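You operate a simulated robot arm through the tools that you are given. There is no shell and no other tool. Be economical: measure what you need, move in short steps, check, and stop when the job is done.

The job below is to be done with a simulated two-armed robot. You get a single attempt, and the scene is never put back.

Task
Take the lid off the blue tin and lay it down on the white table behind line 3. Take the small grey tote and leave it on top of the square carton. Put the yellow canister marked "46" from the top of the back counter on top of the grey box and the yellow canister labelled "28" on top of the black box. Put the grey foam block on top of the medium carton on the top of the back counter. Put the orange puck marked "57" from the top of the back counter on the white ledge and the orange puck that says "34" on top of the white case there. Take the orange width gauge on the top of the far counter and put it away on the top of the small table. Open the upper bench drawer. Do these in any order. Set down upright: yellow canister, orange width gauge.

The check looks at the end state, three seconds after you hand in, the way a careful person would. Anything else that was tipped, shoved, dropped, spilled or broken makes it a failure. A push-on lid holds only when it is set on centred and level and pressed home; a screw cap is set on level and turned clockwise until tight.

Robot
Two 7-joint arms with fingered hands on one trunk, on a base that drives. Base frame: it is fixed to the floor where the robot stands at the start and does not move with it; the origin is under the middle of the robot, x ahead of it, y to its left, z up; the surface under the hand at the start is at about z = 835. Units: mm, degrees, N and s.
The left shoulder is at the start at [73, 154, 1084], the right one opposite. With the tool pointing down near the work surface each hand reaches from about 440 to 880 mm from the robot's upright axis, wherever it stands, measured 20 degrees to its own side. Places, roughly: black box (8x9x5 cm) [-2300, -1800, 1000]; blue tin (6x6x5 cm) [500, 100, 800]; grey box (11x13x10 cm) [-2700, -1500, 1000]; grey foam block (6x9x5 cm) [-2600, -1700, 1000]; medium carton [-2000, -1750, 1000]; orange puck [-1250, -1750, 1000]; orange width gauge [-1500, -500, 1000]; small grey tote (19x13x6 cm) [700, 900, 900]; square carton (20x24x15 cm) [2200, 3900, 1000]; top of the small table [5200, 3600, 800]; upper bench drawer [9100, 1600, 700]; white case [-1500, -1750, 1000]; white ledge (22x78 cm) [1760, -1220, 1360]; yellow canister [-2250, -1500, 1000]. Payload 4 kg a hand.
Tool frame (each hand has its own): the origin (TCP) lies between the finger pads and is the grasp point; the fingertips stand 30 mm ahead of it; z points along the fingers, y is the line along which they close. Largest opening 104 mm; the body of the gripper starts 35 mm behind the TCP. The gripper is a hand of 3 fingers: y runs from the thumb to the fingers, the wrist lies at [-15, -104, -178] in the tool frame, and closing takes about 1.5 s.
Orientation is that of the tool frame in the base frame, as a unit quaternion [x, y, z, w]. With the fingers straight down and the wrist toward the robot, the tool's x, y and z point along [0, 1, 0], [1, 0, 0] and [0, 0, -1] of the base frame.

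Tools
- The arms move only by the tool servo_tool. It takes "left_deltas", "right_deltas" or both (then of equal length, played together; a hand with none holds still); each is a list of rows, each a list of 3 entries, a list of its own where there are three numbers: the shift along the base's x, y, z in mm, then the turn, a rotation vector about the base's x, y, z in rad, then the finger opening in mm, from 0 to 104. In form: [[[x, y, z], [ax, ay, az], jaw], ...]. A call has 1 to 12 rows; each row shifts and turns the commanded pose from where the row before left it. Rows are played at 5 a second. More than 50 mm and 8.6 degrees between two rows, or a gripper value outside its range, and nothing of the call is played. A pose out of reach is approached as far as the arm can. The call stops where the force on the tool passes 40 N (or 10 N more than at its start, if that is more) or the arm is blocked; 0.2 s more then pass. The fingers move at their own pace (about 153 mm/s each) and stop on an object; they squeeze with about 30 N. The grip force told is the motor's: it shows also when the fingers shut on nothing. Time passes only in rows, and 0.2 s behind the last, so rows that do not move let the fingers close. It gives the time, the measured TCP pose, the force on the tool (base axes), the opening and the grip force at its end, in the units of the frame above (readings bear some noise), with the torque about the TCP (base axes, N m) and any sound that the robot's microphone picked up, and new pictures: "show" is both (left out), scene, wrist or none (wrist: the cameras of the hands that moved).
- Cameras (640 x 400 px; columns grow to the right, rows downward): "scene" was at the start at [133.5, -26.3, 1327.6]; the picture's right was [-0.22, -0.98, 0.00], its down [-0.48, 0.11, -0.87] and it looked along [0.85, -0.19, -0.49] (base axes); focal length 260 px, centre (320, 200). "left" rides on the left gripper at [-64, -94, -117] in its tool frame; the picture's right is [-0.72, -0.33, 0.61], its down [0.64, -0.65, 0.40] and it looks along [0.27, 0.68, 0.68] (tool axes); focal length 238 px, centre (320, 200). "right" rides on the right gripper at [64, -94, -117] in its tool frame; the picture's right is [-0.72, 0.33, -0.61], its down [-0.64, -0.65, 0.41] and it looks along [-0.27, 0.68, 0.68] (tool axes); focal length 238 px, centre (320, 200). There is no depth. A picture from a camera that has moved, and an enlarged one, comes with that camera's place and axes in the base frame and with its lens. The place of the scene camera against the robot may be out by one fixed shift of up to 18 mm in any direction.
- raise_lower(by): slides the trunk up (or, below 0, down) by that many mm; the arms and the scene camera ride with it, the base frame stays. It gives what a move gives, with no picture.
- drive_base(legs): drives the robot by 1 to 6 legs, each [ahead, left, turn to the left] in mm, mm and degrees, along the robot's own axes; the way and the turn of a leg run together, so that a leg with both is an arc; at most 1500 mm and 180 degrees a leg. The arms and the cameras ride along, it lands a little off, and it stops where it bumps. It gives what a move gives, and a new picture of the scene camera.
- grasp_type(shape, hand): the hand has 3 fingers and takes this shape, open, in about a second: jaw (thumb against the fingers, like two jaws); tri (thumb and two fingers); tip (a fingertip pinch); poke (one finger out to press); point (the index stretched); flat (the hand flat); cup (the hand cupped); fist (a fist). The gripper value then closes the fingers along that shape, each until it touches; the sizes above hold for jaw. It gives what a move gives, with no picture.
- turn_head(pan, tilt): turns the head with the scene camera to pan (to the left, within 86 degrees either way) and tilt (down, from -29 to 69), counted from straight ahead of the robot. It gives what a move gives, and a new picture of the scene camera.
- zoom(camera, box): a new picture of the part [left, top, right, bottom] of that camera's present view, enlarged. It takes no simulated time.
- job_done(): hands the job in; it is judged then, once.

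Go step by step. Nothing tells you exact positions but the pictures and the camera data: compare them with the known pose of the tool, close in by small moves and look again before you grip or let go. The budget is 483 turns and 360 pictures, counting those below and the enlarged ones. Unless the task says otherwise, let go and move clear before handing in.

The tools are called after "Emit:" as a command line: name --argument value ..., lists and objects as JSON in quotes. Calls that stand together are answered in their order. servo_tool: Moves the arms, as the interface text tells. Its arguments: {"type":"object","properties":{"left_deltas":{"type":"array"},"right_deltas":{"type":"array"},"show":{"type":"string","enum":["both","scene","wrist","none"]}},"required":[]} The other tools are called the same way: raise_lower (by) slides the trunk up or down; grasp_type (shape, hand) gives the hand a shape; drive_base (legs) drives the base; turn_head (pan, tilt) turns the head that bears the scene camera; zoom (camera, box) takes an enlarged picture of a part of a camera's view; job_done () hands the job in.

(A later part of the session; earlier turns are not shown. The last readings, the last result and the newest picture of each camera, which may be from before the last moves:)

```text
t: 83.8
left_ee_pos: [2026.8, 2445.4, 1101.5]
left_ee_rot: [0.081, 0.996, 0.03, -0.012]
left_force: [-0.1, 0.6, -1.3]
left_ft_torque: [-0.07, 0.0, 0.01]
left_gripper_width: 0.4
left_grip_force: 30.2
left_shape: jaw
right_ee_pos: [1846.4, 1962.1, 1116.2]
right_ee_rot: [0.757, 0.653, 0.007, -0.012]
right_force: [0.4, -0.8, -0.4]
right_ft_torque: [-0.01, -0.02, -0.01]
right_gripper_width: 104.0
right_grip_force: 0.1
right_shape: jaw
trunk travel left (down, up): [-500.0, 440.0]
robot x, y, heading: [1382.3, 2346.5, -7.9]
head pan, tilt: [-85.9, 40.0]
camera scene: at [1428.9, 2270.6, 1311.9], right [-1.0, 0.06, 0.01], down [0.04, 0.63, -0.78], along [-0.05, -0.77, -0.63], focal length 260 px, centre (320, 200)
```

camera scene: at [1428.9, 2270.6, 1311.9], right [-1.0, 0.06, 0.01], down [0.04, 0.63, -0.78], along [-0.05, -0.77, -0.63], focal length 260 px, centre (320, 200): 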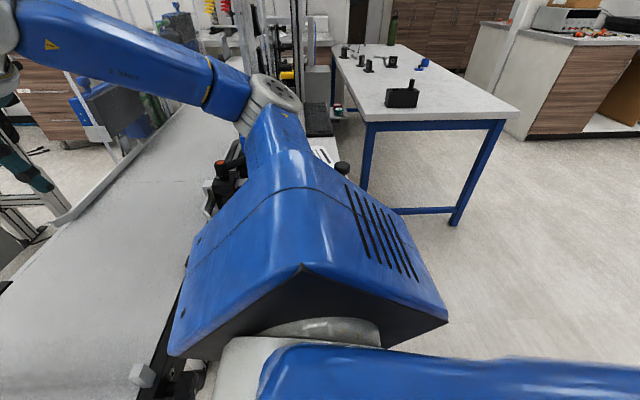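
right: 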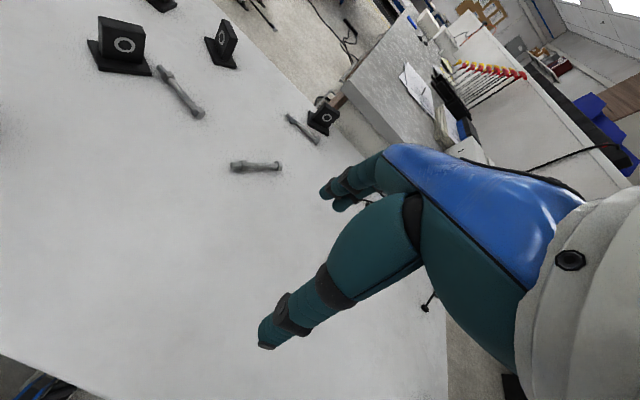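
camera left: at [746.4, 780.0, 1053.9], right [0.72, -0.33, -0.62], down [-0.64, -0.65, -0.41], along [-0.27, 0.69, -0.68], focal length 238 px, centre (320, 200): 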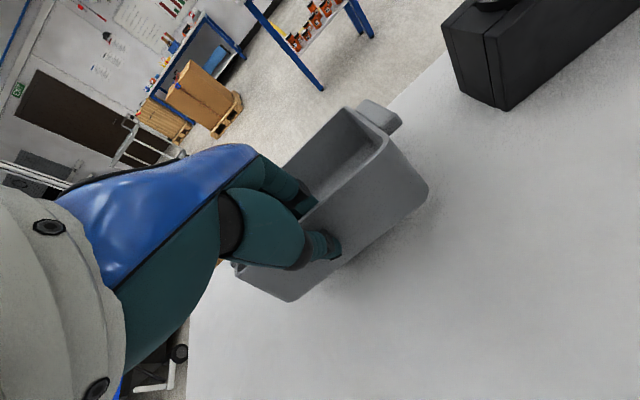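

It slid back 190 mm. The right upper arm seems to be hung up over the line's stop post, so I raise the trunk to clear it.

Emit:
raise_lower --by 250

Emit:
drive_base --legs '[[0, 100, 8]]'

```text
t: 86.4
left_ee_pos: [2022.0, 2446.4, 1355.1]
left_ee_rot: [0.079, 0.996, 0.031, -0.011]
left_force: [0.2, 0.4, -1.5]
left_ft_torque: [-0.08, 0.04, 0.0]
left_gripper_width: 0.5
left_grip_force: 30.0
left_shape: jaw
right_ee_pos: [1840.8, 1960.8, 1370.6]
right_ee_rot: [0.758, 0.652, 0.008, -0.011]
right_force: [-0.1, 0.0, -0.1]
right_ft_torque: [0.02, -0.01, -0.04]
right_gripper_width: 104.1
right_grip_force: 0.0
right_shape: jaw
trunk travel left (down, up): [-750.0, 190.0]
robot x, y, heading: [1383.8, 2348.4, -8.0]
head pan, tilt: [-85.9, 40.0]
```

```text
t: 87.5
left_ee_pos: [2010.3, 2581.0, 1358.7]
left_ee_rot: [0.014, 0.999, 0.049, -0.013]
left_force: [-0.1, -1.8, 0.0]
left_ft_torque: [0.01, -0.06, -0.05]
left_gripper_width: 0.5
left_grip_force: 29.5
left_shape: jaw
right_ee_pos: [1899.6, 2077.7, 1356.6]
right_ee_rot: [0.713, 0.701, 0.018, -0.025]
right_force: [0.0, -1.3, -0.8]
right_ft_torque: [0.11, 0.03, -0.01]
right_gripper_width: 103.8
right_grip_force: 0.1
right_shape: jaw
trunk travel left (down, up): [-750.0, 190.0]
robot x, y, heading: [1392.7, 2448.3, -0.1]
head pan, tilt: [-85.9, 40.0]
camera scene: at [1440.0, 2323.4, 1559.1], right [-1.0, -0.07, 0.0], down [-0.05, 0.66, -0.75], along [0.06, -0.75, -0.66], focal length 260 px, centre (320, 200)
```

scene: 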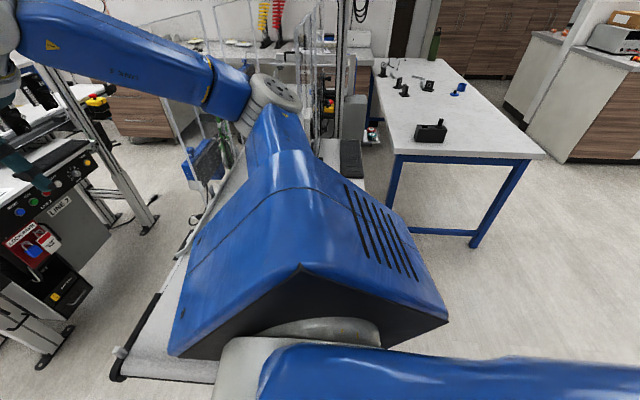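

Free now, at [1393, 2448]. The gap between conveyor end (y ≈ 2180) and shelf table (y ≈ 2805) is narrow, so I centre at y ≈ 2500 and creep ahead.

Emit:
drive_base --legs '[[0, 52, 0], [150, 0, 0]]'

```text
t: 89.4
left_ee_pos: [2153.6, 2612.9, 1360.9]
left_ee_rot: [0.018, 0.998, 0.051, -0.009]
left_force: [-0.2, -1.2, -0.7]
left_ft_torque: [-0.03, -0.03, 0.02]
left_gripper_width: 0.6
left_grip_force: 30.0
left_shape: jaw
right_ee_pos: [2041.8, 2111.1, 1354.8]
right_ee_rot: [0.714, 0.699, 0.022, -0.027]
right_force: [-0.9, -0.8, -0.2]
right_ft_torque: [0.07, -0.02, -0.01]
right_gripper_width: 103.7
right_grip_force: 0.0
right_shape: jaw
trunk travel left (down, up): [-750.0, 190.0]
robot x, y, heading: [1538.5, 2491.2, -0.3]
head pan, tilt: [-85.9, 40.0]
camera scene: at [1584.0, 2359.2, 1558.4], right [-1.0, -0.07, -0.01], down [-0.04, 0.66, -0.75], along [0.06, -0.75, -0.66], focal length 260 px, centre (320, 200)
```

scene: 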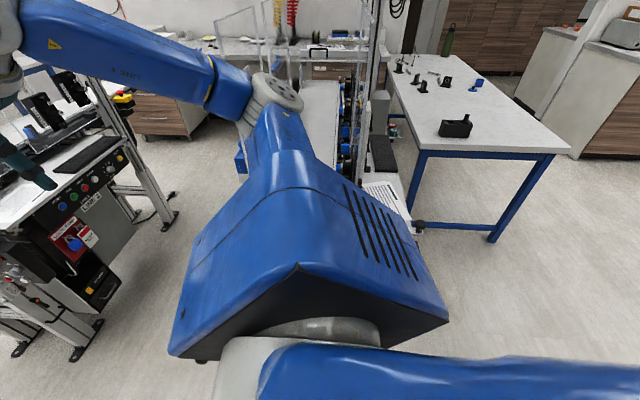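

Clear so far. I continue ahead, drifting left away from the conveyor.

Emit:
drive_base --legs '[[150, 10, 0], [400, 150, 0]]'

Emit:
turn_head --pan 40 --tilt 25

```text
t: 93.0
left_ee_pos: [2708.2, 2799.8, 1359.7]
left_ee_rot: [0.019, 0.999, 0.041, -0.01]
left_force: [-0.3, -1.0, -0.9]
left_ft_torque: [-0.02, -0.03, -0.02]
left_gripper_width: 0.5
left_grip_force: 30.0
left_shape: jaw
right_ee_pos: [2594.5, 2298.6, 1360.4]
right_ee_rot: [0.715, 0.699, 0.012, -0.02]
right_force: [-0.2, 0.2, -0.4]
right_ft_torque: [0.04, 0.02, 0.01]
right_gripper_width: 103.9
right_grip_force: 0.1
right_shape: jaw
trunk travel left (down, up): [-750.0, 190.0]
robot x, y, heading: [2089.9, 2653.3, 0.3]
head pan, tilt: [-85.9, 40.0]
camera scene: at [2139.4, 2549.6, 1560.4], right [-1.0, -0.07, 0.0], down [-0.05, 0.65, -0.76], along [0.06, -0.76, -0.65], focal length 260 px, centre (320, 200)
```

scene: 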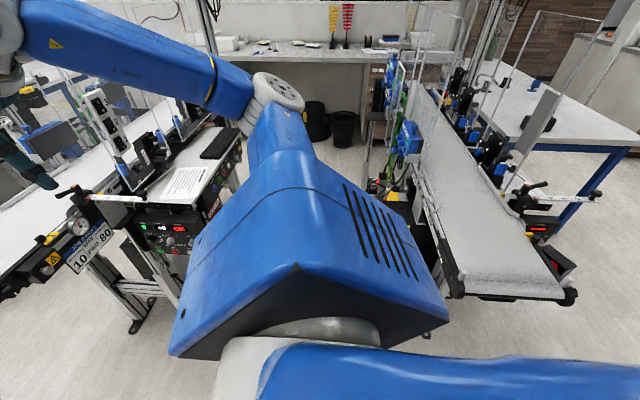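

```text
t: 95.1
left_ee_pos: [2710.4, 2812.6, 1357.2]
left_ee_rot: [0.019, 0.999, 0.036, -0.01]
left_force: [-0.2, -0.2, -2.4]
left_ft_torque: [-0.11, 0.03, -0.04]
left_gripper_width: 0.6
left_grip_force: 29.8
left_shape: jaw
right_ee_pos: [2595.9, 2310.8, 1362.0]
right_ee_rot: [0.715, 0.699, 0.009, -0.019]
right_force: [-0.8, 0.5, 0.8]
right_ft_torque: [-0.01, 0.02, 0.01]
right_gripper_width: 103.9
right_grip_force: 0.0
right_shape: jaw
trunk travel left (down, up): [-750.0, 190.0]
robot x, y, heading: [2088.8, 2654.9, 0.1]
head pan, tilt: [40.0, 25.0]
camera scene: at [2208.6, 2705.7, 1584.3], right [0.64, -0.76, 0.0], down [-0.33, -0.27, -0.91], along [0.69, 0.58, -0.42], focal length 260 px, centre (320, 200)
```

scene: 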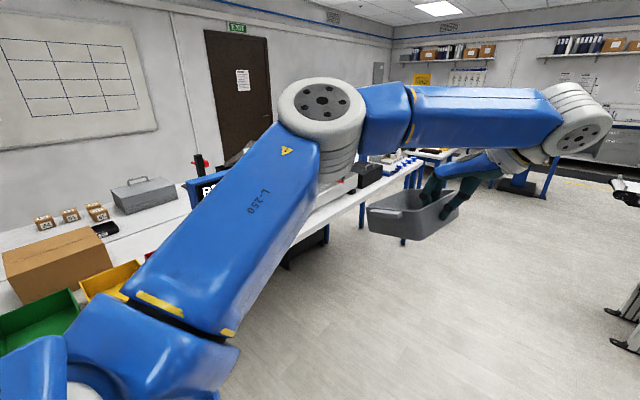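

I am past the gap; the square carton is on the bin table near [2190, 3930]. I turn left to face it.

Emit:
drive_base --legs '[[0, 0, 90]]'

Emit:
turn_head --pan -5 --tilt 35

```text
t: 99.3
left_ee_pos: [1947.1, 3275.2, 1357.7]
left_ee_rot: [-0.687, 0.725, 0.02, -0.033]
left_force: [0.5, -0.1, -1.2]
left_ft_torque: [-0.02, -0.1, 0.0]
left_gripper_width: 0.4
left_grip_force: 30.2
left_shape: jaw
right_ee_pos: [2445.7, 3155.3, 1362.4]
right_ee_rot: [0.02, 1.0, -0.006, -0.02]
right_force: [-0.2, -1.0, 1.0]
right_ft_torque: [0.02, 0.01, 0.02]
right_gripper_width: 104.3
right_grip_force: 0.1
right_shape: jaw
trunk travel left (down, up): [-750.0, 190.0]
robot x, y, heading: [2093.8, 2652.7, 89.5]
head pan, tilt: [40.0, 25.0]
camera scene: at [2029.7, 2774.2, 1584.3], right [0.77, 0.63, 0.0], down [0.27, -0.33, -0.91], along [-0.58, 0.7, -0.42], focal length 260 px, centre (320, 200)
```

scene: 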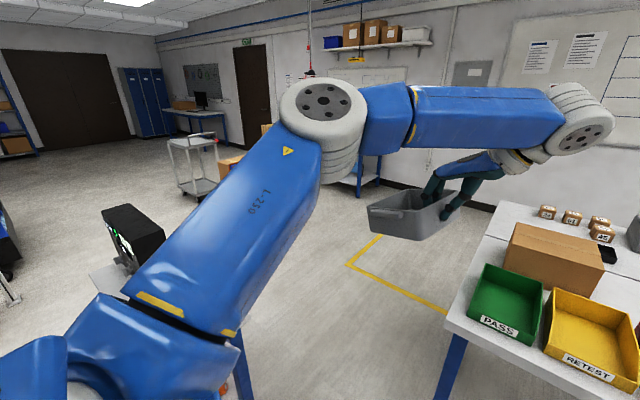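

```text
t: 100.4
left_ee_pos: [1944.7, 3272.6, 1357.8]
left_ee_rot: [-0.688, 0.725, 0.02, -0.032]
left_force: [0.2, -0.6, -2.0]
left_ft_torque: [-0.04, -0.07, 0.0]
left_gripper_width: 0.5
left_grip_force: 30.2
left_shape: jaw
right_ee_pos: [2443.3, 3152.8, 1362.4]
right_ee_rot: [0.019, 1.0, -0.005, -0.019]
right_force: [-0.7, 0.1, -1.2]
right_ft_torque: [0.0, -0.02, 0.0]
right_gripper_width: 103.9
right_grip_force: 0.0
right_shape: jaw
trunk travel left (down, up): [-750.0, 190.0]
robot x, y, heading: [2091.4, 2654.8, 89.2]
head pan, tilt: [-5.0, 35.0]
camera scene: at [2095.5, 2790.4, 1568.4], right [1.0, -0.1, 0.0], down [-0.06, -0.57, -0.82], along [0.08, 0.81, -0.58], focal length 260 px, centre (320, 200)
```

scene: 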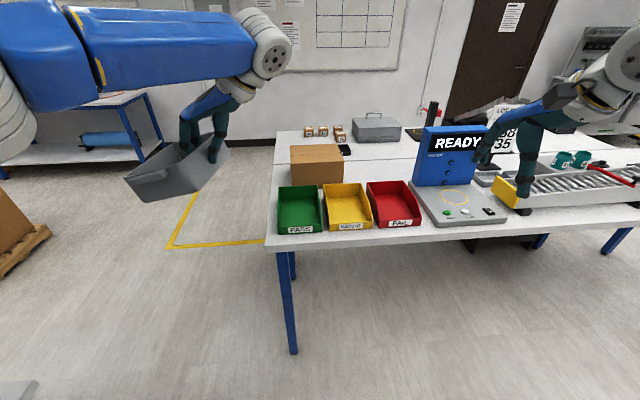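

The carton's top is about x 2070–2320, y 3920–4110, z ≈ 985. I drive to about [2450, 3240] so the left hand can place the tote on it.

Emit:
drive_base --legs '[[0, -340, 1], [560, 0, 0]]'

Emit:
turn_head --pan 20 --tilt 42

```text
t: 105.5
left_ee_pos: [2260.6, 3829.5, 1360.0]
left_ee_rot: [-0.694, 0.719, 0.019, -0.029]
left_force: [0.3, 0.6, -1.7]
left_ft_torque: [-0.01, -0.09, 0.0]
left_gripper_width: 0.5
left_grip_force: 29.9
left_shape: jaw
right_ee_pos: [2762.0, 3719.6, 1366.4]
right_ee_rot: [0.01, 1.0, -0.005, -0.018]
right_force: [-0.3, 0.6, -0.5]
right_ft_torque: [0.01, -0.01, 0.01]
right_gripper_width: 103.7
right_grip_force: 0.0
right_shape: jaw
trunk travel left (down, up): [-750.0, 190.0]
robot x, y, heading: [2422.0, 3215.8, 90.3]
head pan, tilt: [-5.0, 35.0]
camera scene: at [2418.9, 3350.2, 1568.8], right [1.0, -0.08, 0.0], down [-0.04, -0.57, -0.82], along [0.07, 0.82, -0.57], focal length 260 px, centre (320, 200)
```

scene: 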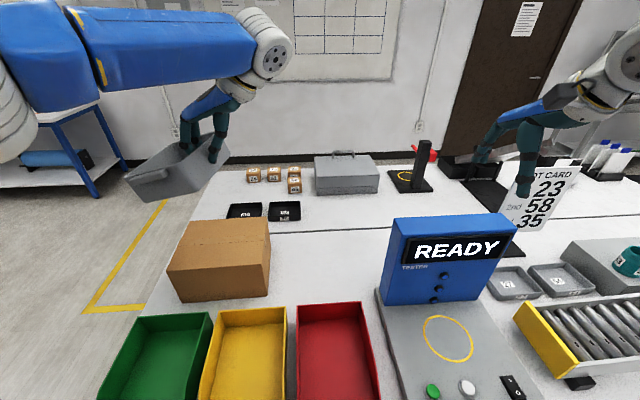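

```text
t: 106.3
left_ee_pos: [2261.9, 3831.6, 1359.0]
left_ee_rot: [-0.694, 0.719, 0.019, -0.029]
left_force: [-1.0, 0.1, -1.6]
left_ft_torque: [0.02, -0.08, 0.01]
left_gripper_width: 0.3
left_grip_force: 30.0
left_shape: jaw
right_ee_pos: [2763.1, 3721.4, 1364.4]
right_ee_rot: [0.009, 1.0, -0.005, -0.018]
right_force: [0.2, 0.6, 0.7]
right_ft_torque: [0.0, -0.04, 0.02]
right_gripper_width: 103.9
right_grip_force: 0.1
right_shape: jaw
trunk travel left (down, up): [-750.0, 190.0]
robot x, y, heading: [2420.3, 3219.2, 90.3]
head pan, tilt: [20.0, 42.0]
camera scene: at [2384.3, 3344.5, 1557.9], right [0.94, 0.35, 0.0], down [0.23, -0.63, -0.74], along [-0.26, 0.69, -0.67], focal length 260 px, centre (320, 200)
```

scene: 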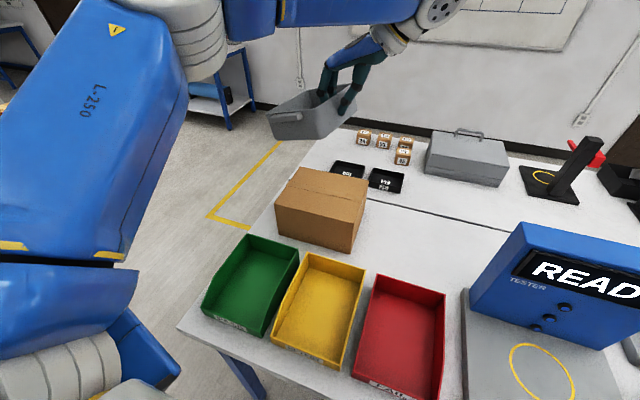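

Triangulating from two views, the carton top is at z ≈ 1050, spanning x 2073–2300, y 3805–4005. I level the hand and bring the tote above its centre.

Emit:
servo_tool --left_deltas '[[[-4, 25, 0], [0.013, -0.068, 0], 0], [[-4, 25, -30], [0, 0, 0], 0], [[-4, 25, -40], [0, 0, 0], 0], [[0, 0, -45], [0, 0, 0], 0], [[0, 0, -45], [0, 0, 0], 0]]' --show "both"

Emit:
zoom --camera "scene" --box '[200, 60, 440, 270]'

```text
t: 107.5
left_ee_pos: [2255.0, 3904.7, 1199.2]
left_ee_rot: [-0.695, 0.719, 0.001, -0.002]
left_force: [-0.3, 0.7, -1.8]
left_ft_torque: [-0.02, -0.13, -0.01]
left_gripper_width: 0.2
left_grip_force: 30.0
left_shape: jaw
right_ee_pos: [2765.9, 3719.4, 1365.1]
right_ee_rot: [0.009, 1.0, -0.004, -0.019]
right_force: [0.0, 1.1, 0.4]
right_ft_torque: [0.0, 0.01, -0.01]
right_gripper_width: 104.0
right_grip_force: 0.2
right_shape: jaw
trunk travel left (down, up): [-750.0, 190.0]
robot x, y, heading: [2422.4, 3216.4, 90.5]
head pan, tilt: [20.0, 42.0]
camera scene: at [2388.1, 3344.8, 1558.0], right [0.94, 0.35, 0.0], down [0.23, -0.63, -0.74], along [-0.26, 0.69, -0.67], focal length 260 px, centre (320, 200)
camera left: at [2350.9, 3965.3, 1313.4], right [0.35, 0.71, -0.62], down [0.63, -0.66, -0.41], along [-0.7, -0.24, -0.68], focal length 238 px, centre (320, 200)
```

scene: 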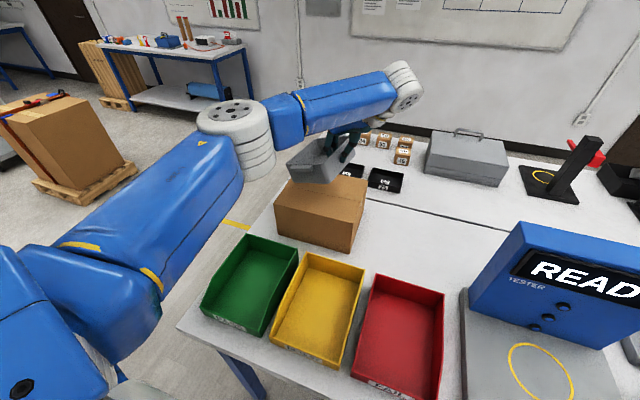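
left: 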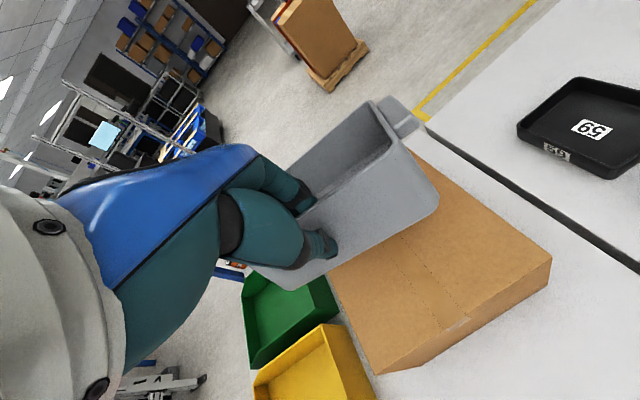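

```text
1.90 times, centred on (320, 165) of scene
camera zoom: at [2388.1, 3344.8, 1558.0], right [0.94, 0.35, 0.0], down [0.23, -0.63, -0.74], along [-0.26, 0.69, -0.67], focal length 496 px, centre (320, 267)
```

zoom: 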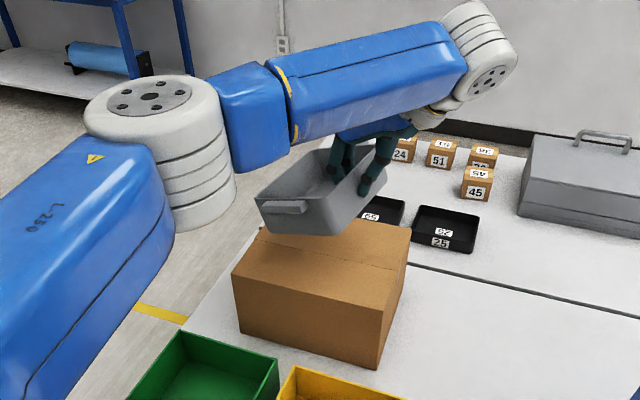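

The tote's outer side hangs about 9° low. I tilt the hand to level it and shift a little further onto the carton's middle.

Emit:
servo_tool --left_deltas '[[[1, 9, 0], [0, 0.075, 0], 0], [[1, 9, -20], [0, 0.075, 0], 0], [[0, 0, -20], [0, 0, 0], 0]]' --show "wrist"

Emit:
zoom --camera "scene" --box '[250, 110, 410, 260]'

```text
t: 108.3
left_ee_pos: [2255.2, 3925.4, 1157.6]
left_ee_rot: [-0.692, 0.718, 0.053, -0.056]
left_force: [0.1, 0.1, -1.7]
left_ft_torque: [-0.01, -0.12, -0.02]
left_gripper_width: 0.3
left_grip_force: 30.4
left_shape: jaw
right_ee_pos: [2766.3, 3721.0, 1365.4]
right_ee_rot: [0.01, 1.0, -0.004, -0.019]
right_force: [0.3, -0.5, 0.0]
right_ft_torque: [0.04, 0.02, 0.0]
right_gripper_width: 103.8
right_grip_force: 0.1
right_shape: jaw
trunk travel left (down, up): [-750.0, 190.0]
robot x, y, heading: [2421.5, 3216.8, 90.2]
head pan, tilt: [20.0, 42.0]
camera left: at [2368.1, 3985.4, 1257.2], right [0.25, 0.71, -0.66], down [0.56, -0.66, -0.49], along [-0.79, -0.25, -0.56], focal length 238 px, centre (320, 200)
```

left: 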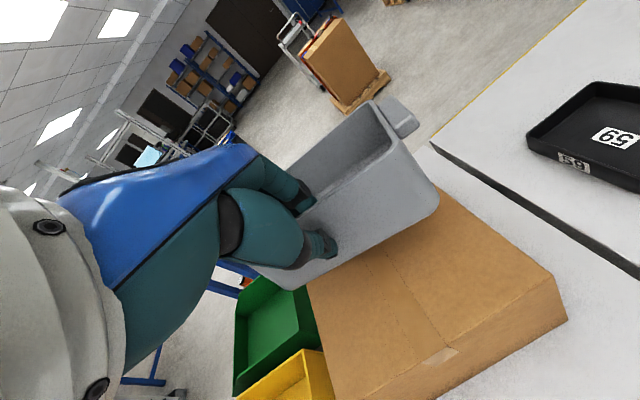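

```text
2.67 times, centred on (330, 185) of scene
camera zoom: at [2389.3, 3346.0, 1557.9], right [0.94, 0.35, 0.0], down [0.23, -0.63, -0.74], along [-0.26, 0.69, -0.67], focal length 694 px, centre (293, 240)
```

zoom: 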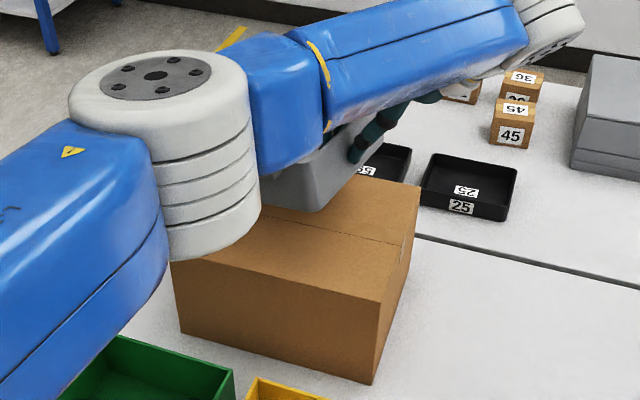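

The tote is over the carton. I lower in small steps until it touches.

Emit:
servo_tool --left_deltas '[[[0, 0, -15], [0, 0, 0], 0], [[0, 0, -10], [0, 0, 0], 0], [[0, 0, -8], [0, 0, 0], 0], [[0, 0, -5], [0, 0, 0], 0]]' --show "wrist"

```text
t: 109.3
left_ee_pos: [2254.4, 3924.7, 1119.3]
left_ee_rot: [-0.693, 0.717, 0.053, -0.056]
left_force: [0.8, -0.5, -0.5]
left_ft_torque: [-0.01, -0.1, 0.01]
left_gripper_width: 0.3
left_grip_force: 30.1
left_shape: jaw
right_ee_pos: [2765.4, 3719.3, 1365.4]
right_ee_rot: [0.01, 1.0, -0.003, -0.02]
right_force: [1.0, 1.1, 1.2]
right_ft_torque: [0.0, 0.03, 0.02]
right_gripper_width: 103.7
right_grip_force: 0.1
right_shape: jaw
trunk travel left (down, up): [-750.0, 190.0]
robot x, y, heading: [2423.8, 3217.5, 90.4]
head pan, tilt: [20.0, 42.0]
camera left: at [2366.1, 3985.0, 1219.0], right [0.25, 0.71, -0.66], down [0.56, -0.66, -0.49], along [-0.79, -0.25, -0.56], focal length 238 px, centre (320, 200)
```

left: 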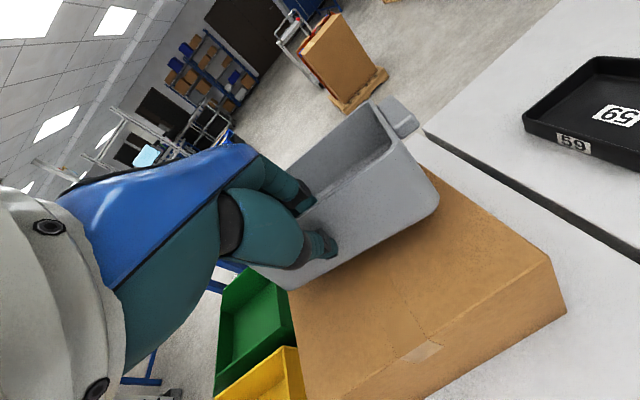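

Emit:
servo_tool --left_deltas '[[[0, 0, -4], [0, 0, 0], 0], [[0, 0, -4], [0, 0, 0], 0], [[0, 0, -4], [0, 0, 0], 0]]' --show "none"

```text
t: 110.1
left_ee_pos: [2253.3, 3923.3, 1109.1]
left_ee_rot: [-0.692, 0.718, 0.053, -0.056]
left_force: [1.0, -0.3, -0.6]
left_ft_torque: [-0.02, 0.04, 0.04]
left_gripper_width: 0.3
left_grip_force: 30.2
left_shape: jaw
right_ee_pos: [2765.7, 3720.5, 1365.3]
right_ee_rot: [0.01, 1.0, -0.004, -0.019]
right_force: [0.4, 0.5, -0.2]
right_ft_torque: [-0.01, -0.01, -0.01]
right_gripper_width: 104.1
right_grip_force: 0.1
right_shape: jaw
trunk travel left (down, up): [-750.0, 190.0]
robot x, y, heading: [2425.9, 3215.5, 90.6]
head pan, tilt: [20.0, 42.0]
```

Torque and weight show first contact. I press a few millimetres more.

Emit:
servo_tool --left_deltas '[[[0, 0, -3], [0, 0, 0], 0], [[0, 0, -2], [0, 0, 0], 0]]' --show "wrist"

Emit:
zoom --camera "left" --box '[240, 90, 480, 310]'

```text
t: 110.7
left_ee_pos: [2255.3, 3922.8, 1104.1]
left_ee_rot: [-0.692, 0.717, 0.053, -0.056]
left_force: [1.0, 0.4, -1.3]
left_ft_torque: [-0.09, 0.01, -0.03]
left_gripper_width: 0.6
left_grip_force: 29.6
left_shape: jaw
right_ee_pos: [2766.2, 3719.9, 1364.5]
right_ee_rot: [0.01, 1.0, -0.004, -0.02]
right_force: [0.0, -0.2, 0.3]
right_ft_torque: [-0.02, 0.01, 0.02]
right_gripper_width: 104.1
right_grip_force: 0.0
right_shape: jaw
trunk travel left (down, up): [-750.0, 190.0]
robot x, y, heading: [2423.0, 3219.8, 90.6]
head pan, tilt: [20.0, 42.0]
camera left: at [2367.5, 3984.5, 1203.5], right [0.25, 0.71, -0.66], down [0.56, -0.66, -0.49], along [-0.79, -0.24, -0.56], focal length 238 px, centre (320, 200)
```

left: 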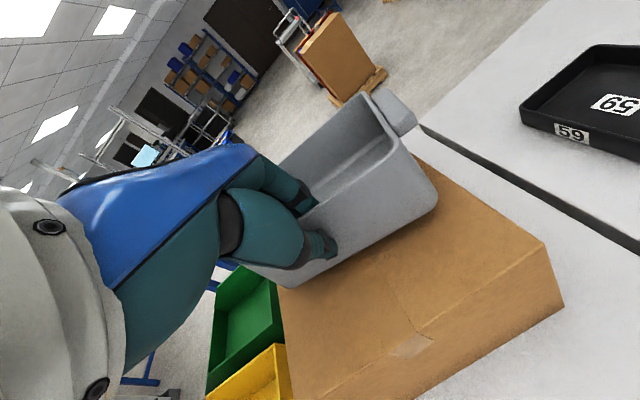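

```text
1.82 times, centred on (360, 200) of left
camera zoom: at [2367.5, 3984.5, 1203.5], right [0.25, 0.71, -0.66], down [0.56, -0.66, -0.49], along [-0.79, -0.24, -0.56], focal length 433 px, centre (247, 200)
```

zoom: 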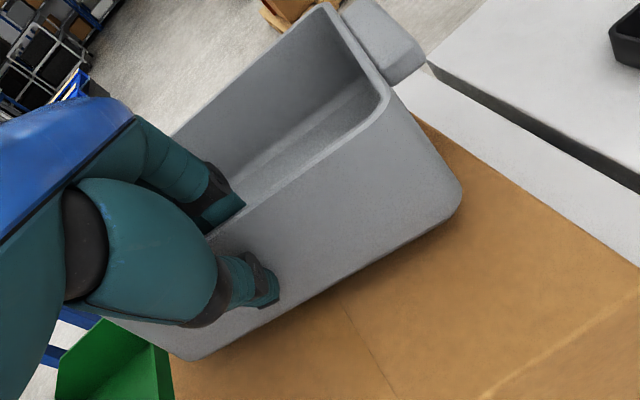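

The far side touches first; the near bottom edge seems still a few mm up. I lower further.

Emit:
servo_tool --left_deltas '[[[0, 0, -3], [0, 0, 0], 0], [[0, 0, -3], [0, 0, 0], 0], [[0, 0, -3], [0, 0, 0], 0]]' --show "wrist"

Emit:
zoom --camera "left" --box '[240, 90, 480, 310]'

```text
t: 111.5
left_ee_pos: [2254.7, 3925.4, 1094.9]
left_ee_rot: [-0.692, 0.718, 0.053, -0.056]
left_force: [0.1, 0.2, -0.4]
left_ft_torque: [0.02, 0.04, 0.04]
left_gripper_width: 0.4
left_grip_force: 30.0
left_shape: jaw
right_ee_pos: [2767.3, 3719.5, 1365.6]
right_ee_rot: [0.01, 1.0, -0.005, -0.019]
right_force: [-0.4, -0.6, -0.2]
right_ft_torque: [-0.01, -0.02, 0.02]
right_gripper_width: 104.0
right_grip_force: 0.0
right_shape: jaw
trunk travel left (down, up): [-750.0, 190.0]
robot x, y, heading: [2422.8, 3218.2, 90.3]
head pan, tilt: [20.0, 42.0]
camera left: at [2367.5, 3984.5, 1194.5], right [0.25, 0.71, -0.66], down [0.56, -0.66, -0.5], along [-0.79, -0.24, -0.56], focal length 238 px, centre (320, 200)
```

left: 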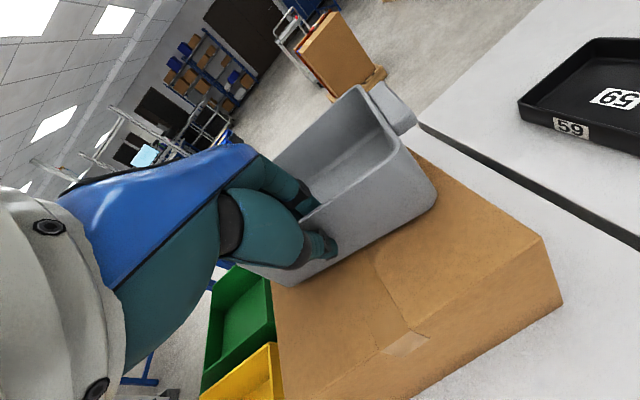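

```text
1.82 times, centred on (360, 200) of left
camera zoom: at [2367.5, 3984.5, 1194.5], right [0.25, 0.71, -0.66], down [0.56, -0.66, -0.5], along [-0.79, -0.24, -0.56], focal length 433 px, centre (247, 200)
```

zoom: 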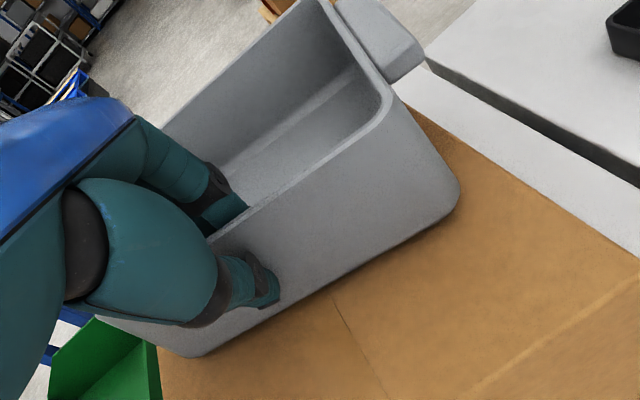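

Emit:
servo_tool --left_deltas '[[[0, 0, -3], [0, 0, 0], 0], [[0, 0, -3], [0, 0, 0], 0], [[0, 0, -3], [0, 0, 0], 0]]' --show "none"

Emit:
zoom --camera "left" --box '[240, 90, 480, 310]'

Emit:
turn_head --pan 40 --tilt 35

```text
t: 112.3
left_ee_pos: [2253.6, 3923.4, 1089.7]
left_ee_rot: [-0.692, 0.718, 0.055, -0.054]
left_force: [-1.5, 4.2, 12.6]
left_ft_torque: [0.08, 0.24, -0.02]
left_gripper_width: 0.7
left_grip_force: 29.8
left_shape: jaw
right_ee_pos: [2766.0, 3717.6, 1364.8]
right_ee_rot: [0.01, 1.0, -0.003, -0.02]
right_force: [0.3, 0.1, 0.0]
right_ft_torque: [0.02, -0.01, -0.04]
right_gripper_width: 104.1
right_grip_force: 0.0
right_shape: jaw
trunk travel left (down, up): [-750.0, 190.0]
robot x, y, heading: [2425.4, 3220.0, 90.3]
head pan, tilt: [20.0, 42.0]
```

```text
1.82 times, centred on (360, 200) of left
camera zoom: at [2367.2, 3983.3, 1188.4], right [0.25, 0.71, -0.66], down [0.56, -0.66, -0.5], along [-0.79, -0.24, -0.56], focal length 433 px, centre (247, 200)
```

zoom: 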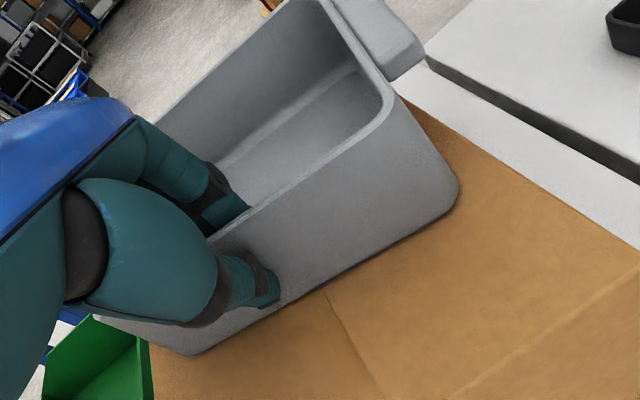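

```text
t: 113.2
left_ee_pos: [2254.3, 3923.4, 1087.8]
left_ee_rot: [-0.692, 0.718, 0.055, -0.054]
left_force: [-1.1, 6.8, 21.1]
left_ft_torque: [0.09, 0.27, -0.07]
left_gripper_width: 0.9
left_grip_force: 29.8
left_shape: jaw
right_ee_pos: [2766.7, 3718.4, 1365.2]
right_ee_rot: [0.01, 1.0, -0.003, -0.02]
right_force: [-0.9, 0.2, -0.7]
right_ft_torque: [0.01, -0.03, 0.0]
right_gripper_width: 104.1
right_grip_force: 0.1
right_shape: jaw
trunk travel left (down, up): [-750.0, 190.0]
robot x, y, heading: [2423.0, 3218.8, 90.4]
head pan, tilt: [40.0, 35.0]
camera scene: at [2361.4, 3329.8, 1569.1], right [0.76, 0.65, 0.0], down [0.37, -0.44, -0.82], along [-0.53, 0.62, -0.57], focal length 260 px, centre (320, 200)
```

scene: 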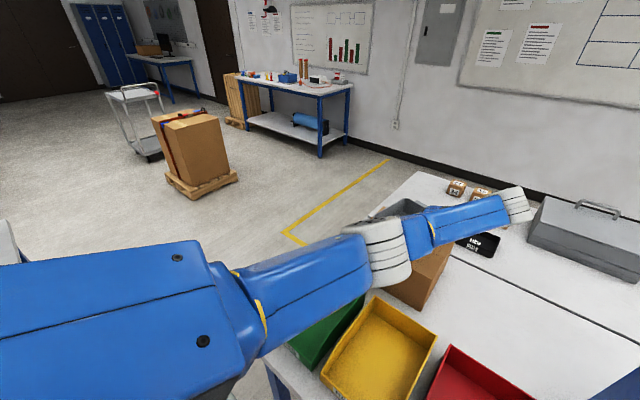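

The tote stands firmly (TCP at 1088). I open and withdraw along the tool axis.

Emit:
servo_tool --left_deltas '[[[0, 0, 2], [0, 0, 0], 10], [[0, 0, 0], [0, 0, 0], 30], [[0, 0, 0], [0, 0, 0], 50], [[0, 0, 0], [0, 0, 0], 50], [[5, 0, 30], [0, 0, 0], 50], [[6, 0, 40], [0, 0, 0], 50], [[7, 0, 45], [0, 0, 0], 50], [[7, 0, 45], [0, 0, 0], 50]]' --show "both"

```text
t: 115.0
left_ee_pos: [2279.8, 3924.4, 1249.5]
left_ee_rot: [-0.693, 0.717, 0.054, -0.055]
left_force: [0.5, 0.8, -0.3]
left_ft_torque: [0.0, 0.02, 0.02]
left_gripper_width: 49.9
left_grip_force: 0.0
left_shape: jaw
right_ee_pos: [2765.8, 3719.2, 1364.3]
right_ee_rot: [0.009, 1.0, -0.004, -0.02]
right_force: [-0.8, -0.1, 0.6]
right_ft_torque: [0.01, -0.01, 0.0]
right_gripper_width: 103.8
right_grip_force: 0.1
right_shape: jaw
trunk travel left (down, up): [-750.0, 190.0]
robot x, y, heading: [2424.5, 3215.6, 90.4]
head pan, tilt: [40.0, 35.0]
camera scene: at [2361.5, 3331.6, 1568.7], right [0.76, 0.65, 0.0], down [0.37, -0.44, -0.82], along [-0.53, 0.62, -0.57], focal length 260 px, centre (320, 200)
camera left: at [2392.6, 3984.9, 1349.8], right [0.25, 0.71, -0.66], down [0.56, -0.66, -0.5], along [-0.79, -0.24, -0.56], focal length 238 px, centre (320, 200)
```

scene: 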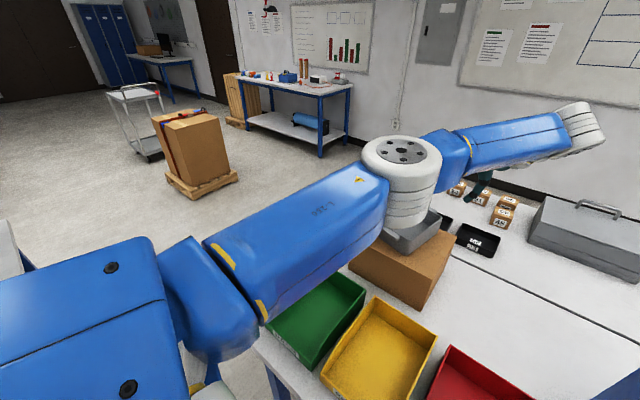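
left: 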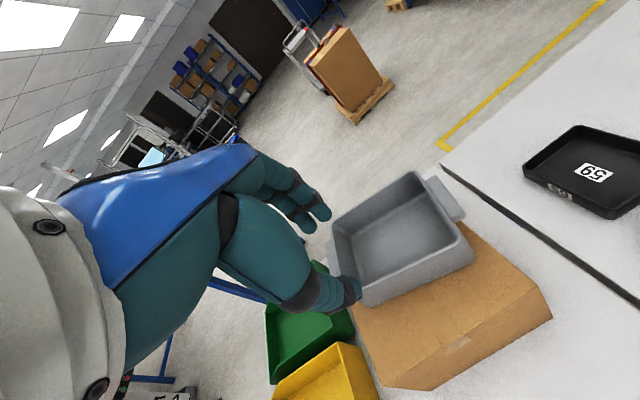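

The tote sits flat on the carton. I lift and level the left hand, back away from the table and look over the way back west.

Emit:
servo_tool --left_deltas '[[[0, -20, 40], [0, -0.075, 0], 104], [[0, -30, 40], [0, -0.075, 0], 104], [[0, -30, 40], [0, 0, 0.1], 104], [[0, -40, 20], [0, 0, 0], 104], [[0, -45, 0], [0, 0, 0], 104], [[0, -45, 0], [0, 0, 0], 104], [[0, -45, 0], [0, 0, 0], 104], [[0, -45, 0], [0, 0, 0], 104]]' --show "none"

Emit:
drive_base --legs '[[-560, 0, 0], [0, 0, 90]]'

Emit:
turn_head --pan 0 --tilt 35

```text
t: 116.8
left_ee_pos: [2278.7, 3621.0, 1388.2]
left_ee_rot: [0.73, -0.684, -0.002, 0.001]
left_force: [0.1, 0.8, 0.1]
left_ft_torque: [0.04, 0.03, 0.01]
left_gripper_width: 103.6
left_grip_force: 0.1
left_shape: jaw
right_ee_pos: [2766.2, 3718.5, 1364.8]
right_ee_rot: [0.011, 1.0, -0.003, -0.021]
right_force: [0.0, 0.2, 0.7]
right_ft_torque: [0.03, 0.0, -0.04]
right_gripper_width: 104.1
right_grip_force: 0.1
right_shape: jaw
trunk travel left (down, up): [-750.0, 190.0]
robot x, y, heading: [2420.4, 3215.1, 90.7]
head pan, tilt: [40.0, 35.0]
```

```text
t: 123.9
left_ee_pos: [2021.6, 2499.5, 1387.6]
left_ee_rot: [0.999, 0.036, 0.0, 0.002]
left_force: [0.3, 0.2, 0.1]
left_ft_torque: [-0.01, -0.04, -0.01]
left_gripper_width: 103.7
left_grip_force: 0.1
left_shape: jaw
right_ee_pos: [1920.0, 2985.1, 1364.3]
right_ee_rot: [-0.703, 0.711, -0.017, -0.011]
right_force: [-0.2, -0.3, -0.5]
right_ft_torque: [0.0, 0.02, -0.02]
right_gripper_width: 103.7
right_grip_force: 0.1
right_shape: jaw
trunk travel left (down, up): [-750.0, 190.0]
robot x, y, heading: [2422.7, 2651.2, -179.1]
head pan, tilt: [40.0, 35.0]
camera scene: at [2297.6, 2585.8, 1568.6], right [-0.65, 0.76, 0.0], down [0.44, 0.37, -0.82], along [-0.62, -0.54, -0.57], focal length 260 px, centre (320, 200)
```

scene: 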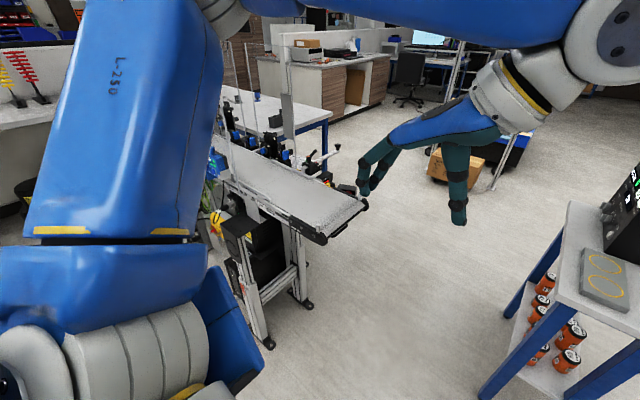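

```text
t: 125.0
left_ee_pos: [2023.0, 2498.9, 1388.6]
left_ee_rot: [0.999, 0.036, 0.0, 0.002]
left_force: [0.3, 0.5, -0.1]
left_ft_torque: [-0.01, 0.0, -0.02]
left_gripper_width: 103.9
left_grip_force: 0.0
left_shape: jaw
right_ee_pos: [1921.9, 2985.3, 1365.4]
right_ee_rot: [-0.703, 0.711, -0.017, -0.009]
right_force: [0.1, -0.2, 0.4]
right_ft_torque: [-0.01, 0.03, -0.02]
right_gripper_width: 104.1
right_grip_force: 0.1
right_shape: jaw
trunk travel left (down, up): [-750.0, 190.0]
robot x, y, heading: [2422.8, 2645.7, -179.3]
head pan, tilt: [0.0, 35.0]
camera scene: at [2276.2, 2641.6, 1568.5], right [-0.02, 1.0, 0.0], down [0.58, 0.01, -0.82], along [-0.82, -0.01, -0.58], focal length 260 px, centre (320, 200)
```

scene: 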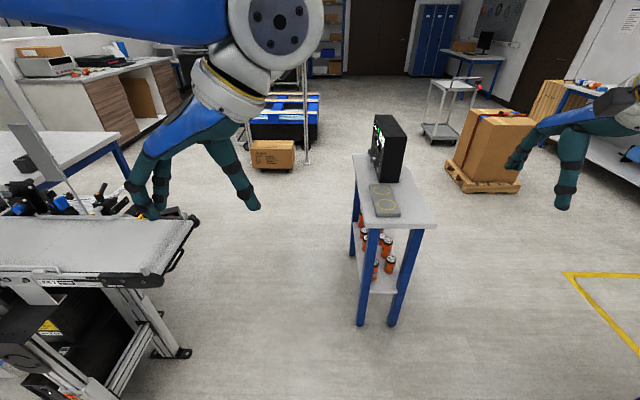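

The shelf table lies at y 2850–3150 and the conveyor ends at y ≈ 2150, so I go west along y ≈ 2500.

Emit:
drive_base --legs '[[0, 140, -0.7], [1400, 0, 0], [900, 0, 0]]'

Emit:
turn_head --pan 70 --tilt 18

```text
t: 137.2
left_ee_pos: [-269.3, 2371.3, 1387.9]
left_ee_rot: [1.0, 0.023, -0.001, 0.001]
left_force: [0.5, -0.2, -0.5]
left_ft_torque: [0.02, 0.0, -0.04]
left_gripper_width: 103.7
left_grip_force: 0.0
left_shape: jaw
right_ee_pos: [-358.0, 2861.6, 1366.8]
right_ee_rot: [-0.693, 0.72, -0.016, -0.011]
right_force: [-0.2, -0.2, 0.0]
right_ft_torque: [-0.01, -0.02, 0.02]
right_gripper_width: 103.8
right_grip_force: 0.0
right_shape: jaw
trunk travel left (down, up): [-750.0, 190.0]
robot x, y, heading: [133.4, 2508.9, 179.3]
head pan, tilt: [0.0, 35.0]
camera scene: at [-12.1, 2507.3, 1568.7], right [0.01, 1.0, 0.0], down [0.57, -0.01, -0.82], along [-0.82, 0.01, -0.57], focal length 260 px, centre (320, 200)
```

scene: 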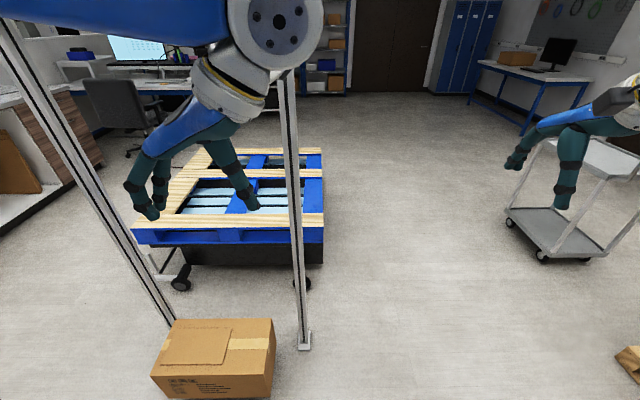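

```text
t: 138.6
left_ee_pos: [-269.5, 2370.3, 1389.1]
left_ee_rot: [1.0, 0.023, -0.001, 0.002]
left_force: [0.2, 0.1, 0.2]
left_ft_torque: [-0.04, -0.02, 0.01]
left_gripper_width: 103.8
left_grip_force: 0.1
left_shape: jaw
right_ee_pos: [-358.5, 2858.9, 1366.0]
right_ee_rot: [-0.693, 0.721, -0.017, -0.011]
right_force: [1.2, 0.4, 0.0]
right_ft_torque: [-0.01, 0.01, 0.01]
right_gripper_width: 104.1
right_grip_force: 0.1
right_shape: jaw
trunk travel left (down, up): [-750.0, 190.0]
robot x, y, heading: [135.8, 2510.6, 179.3]
head pan, tilt: [70.0, 18.0]
camera scene: at [40.8, 2418.1, 1595.8], right [-0.94, 0.35, 0.0], down [0.11, 0.29, -0.95], along [-0.34, -0.89, -0.31], focal length 260 px, centre (320, 200)
```

scene: 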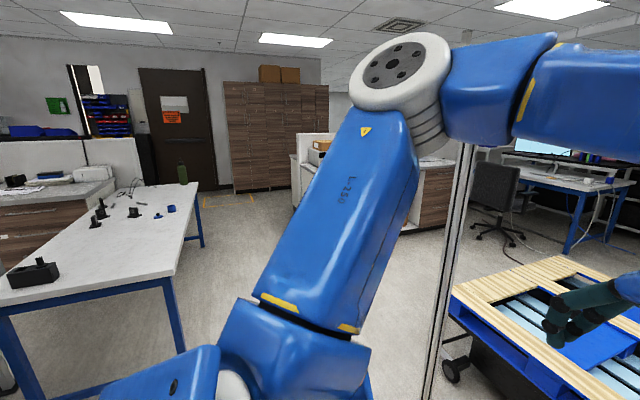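

A free corridor runs south past the white table. I turn south and drive back to about [0, 300].

Emit:
drive_base --legs '[[0, 0, 90.7], [1100, -160, 0], [1100, 0, 0]]'

Emit:
turn_head --pan -40 --tilt 20

```text
t: 153.5
left_ee_pos: [218.2, -104.9, 1389.1]
left_ee_rot: [0.675, 0.738, 0.0, 0.002]
left_force: [-0.5, -0.7, 0.8]
left_ft_torque: [-0.02, -0.02, 0.01]
left_gripper_width: 103.7
left_grip_force: 0.1
left_shape: jaw
right_ee_pos: [-264.7, -216.4, 1367.0]
right_ee_rot: [1.0, 0.005, 0.019, -0.003]
right_force: [0.0, 0.6, -0.2]
right_ft_torque: [-0.05, 0.03, -0.01]
right_gripper_width: 103.8
right_grip_force: 0.0
right_shape: jaw
trunk travel left (down, up): [-750.0, 190.0]
robot x, y, heading: [61.1, 291.7, -87.9]
head pan, tilt: [70.0, 18.0]
camera scene: at [142.4, 205.7, 1596.0], right [-0.31, -0.95, 0.0], down [-0.29, 0.1, -0.95], along [0.9, -0.29, -0.31], focal length 260 px, centre (320, 200)
```

scene: 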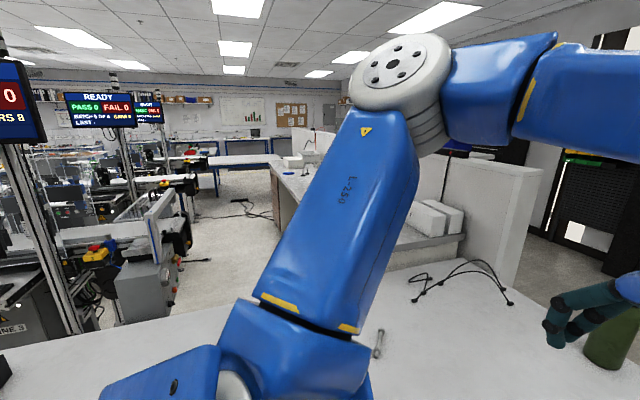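

```text
t: 155.4
left_ee_pos: [220.1, -104.9, 1388.1]
left_ee_rot: [0.675, 0.738, 0.0, 0.002]
left_force: [-0.2, 0.1, -0.1]
left_ft_torque: [0.0, -0.01, 0.02]
left_gripper_width: 103.7
left_grip_force: 0.1
left_shape: jaw
right_ee_pos: [-265.6, -217.6, 1367.7]
right_ee_rot: [1.0, 0.005, 0.019, -0.002]
right_force: [0.1, 0.4, -0.1]
right_ft_torque: [-0.03, 0.0, -0.01]
right_gripper_width: 103.9
right_grip_force: 0.1
right_shape: jaw
trunk travel left (down, up): [-750.0, 190.0]
robot x, y, heading: [64.1, 291.9, -88.0]
head pan, tilt: [-40.0, 20.0]
camera scene: at [-3.7, 159.3, 1592.3], right [-0.79, 0.62, 0.0], down [0.21, 0.27, -0.94], along [-0.58, -0.74, -0.34], focal length 260 px, centre (320, 200)
```

scene: 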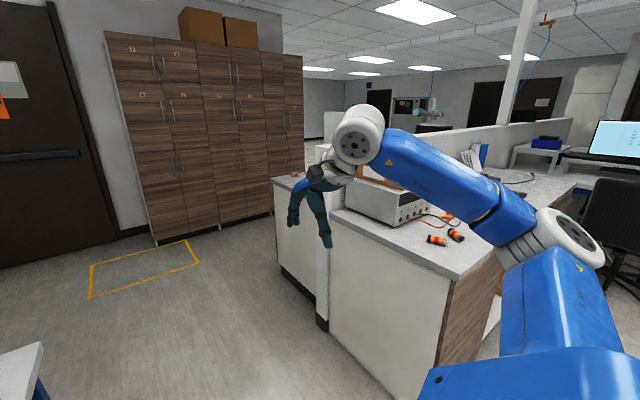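

Two counters run west from x ≈ −1040, with a divider between them. I look further right for floor space on the near (north) side.

Emit:
turn_head --pan -80 --tilt 25

Emit:
zoom --camera "scene" --box '[0, 0, 640, 400]'

```text
t: 156.4
left_ee_pos: [217.9, -104.4, 1389.1]
left_ee_rot: [0.674, 0.739, 0.0, 0.002]
left_force: [0.3, 0.7, -0.5]
left_ft_torque: [0.01, 0.0, -0.01]
left_gripper_width: 103.9
left_grip_force: 0.1
left_shape: jaw
right_ee_pos: [-265.5, -217.1, 1366.4]
right_ee_rot: [1.0, 0.005, 0.019, -0.004]
right_force: [-1.2, -0.1, 0.1]
right_ft_torque: [-0.02, 0.05, 0.04]
right_gripper_width: 104.0
right_grip_force: 0.0
right_shape: jaw
trunk travel left (down, up): [-750.0, 190.0]
robot x, y, heading: [61.3, 292.0, -87.7]
head pan, tilt: [-80.0, 25.0]
camera scene: at [-36.4, 213.6, 1584.3], right [-0.21, 0.98, 0.0], down [0.41, 0.09, -0.91], along [-0.89, -0.19, -0.42], focal length 260 px, centre (320, 200)
```

scene: 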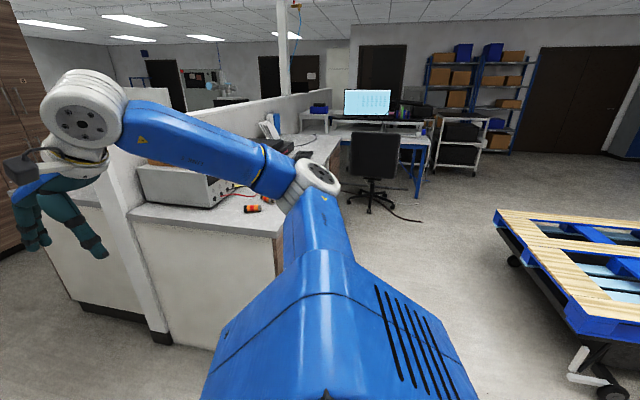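

```text
1.00 times, centred on (320, 200) of scene (not enlarged: the box is as wide or as high as the picture)
camera zoom: at [-36.4, 213.6, 1584.3], right [-0.21, 0.98, 0.0], down [0.41, 0.09, -0.91], along [-0.89, -0.19, -0.42], focal length 260 px, centre (320, 200)
```

zoom: 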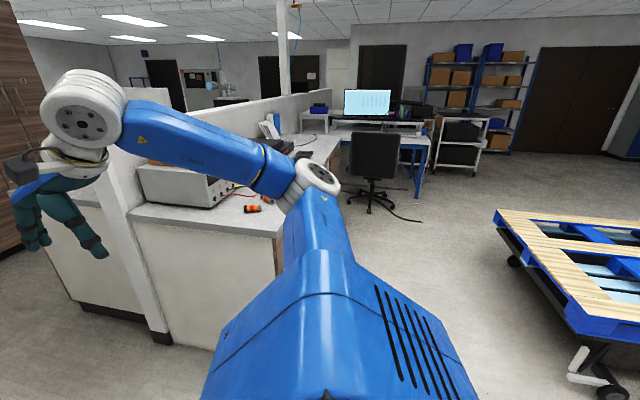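

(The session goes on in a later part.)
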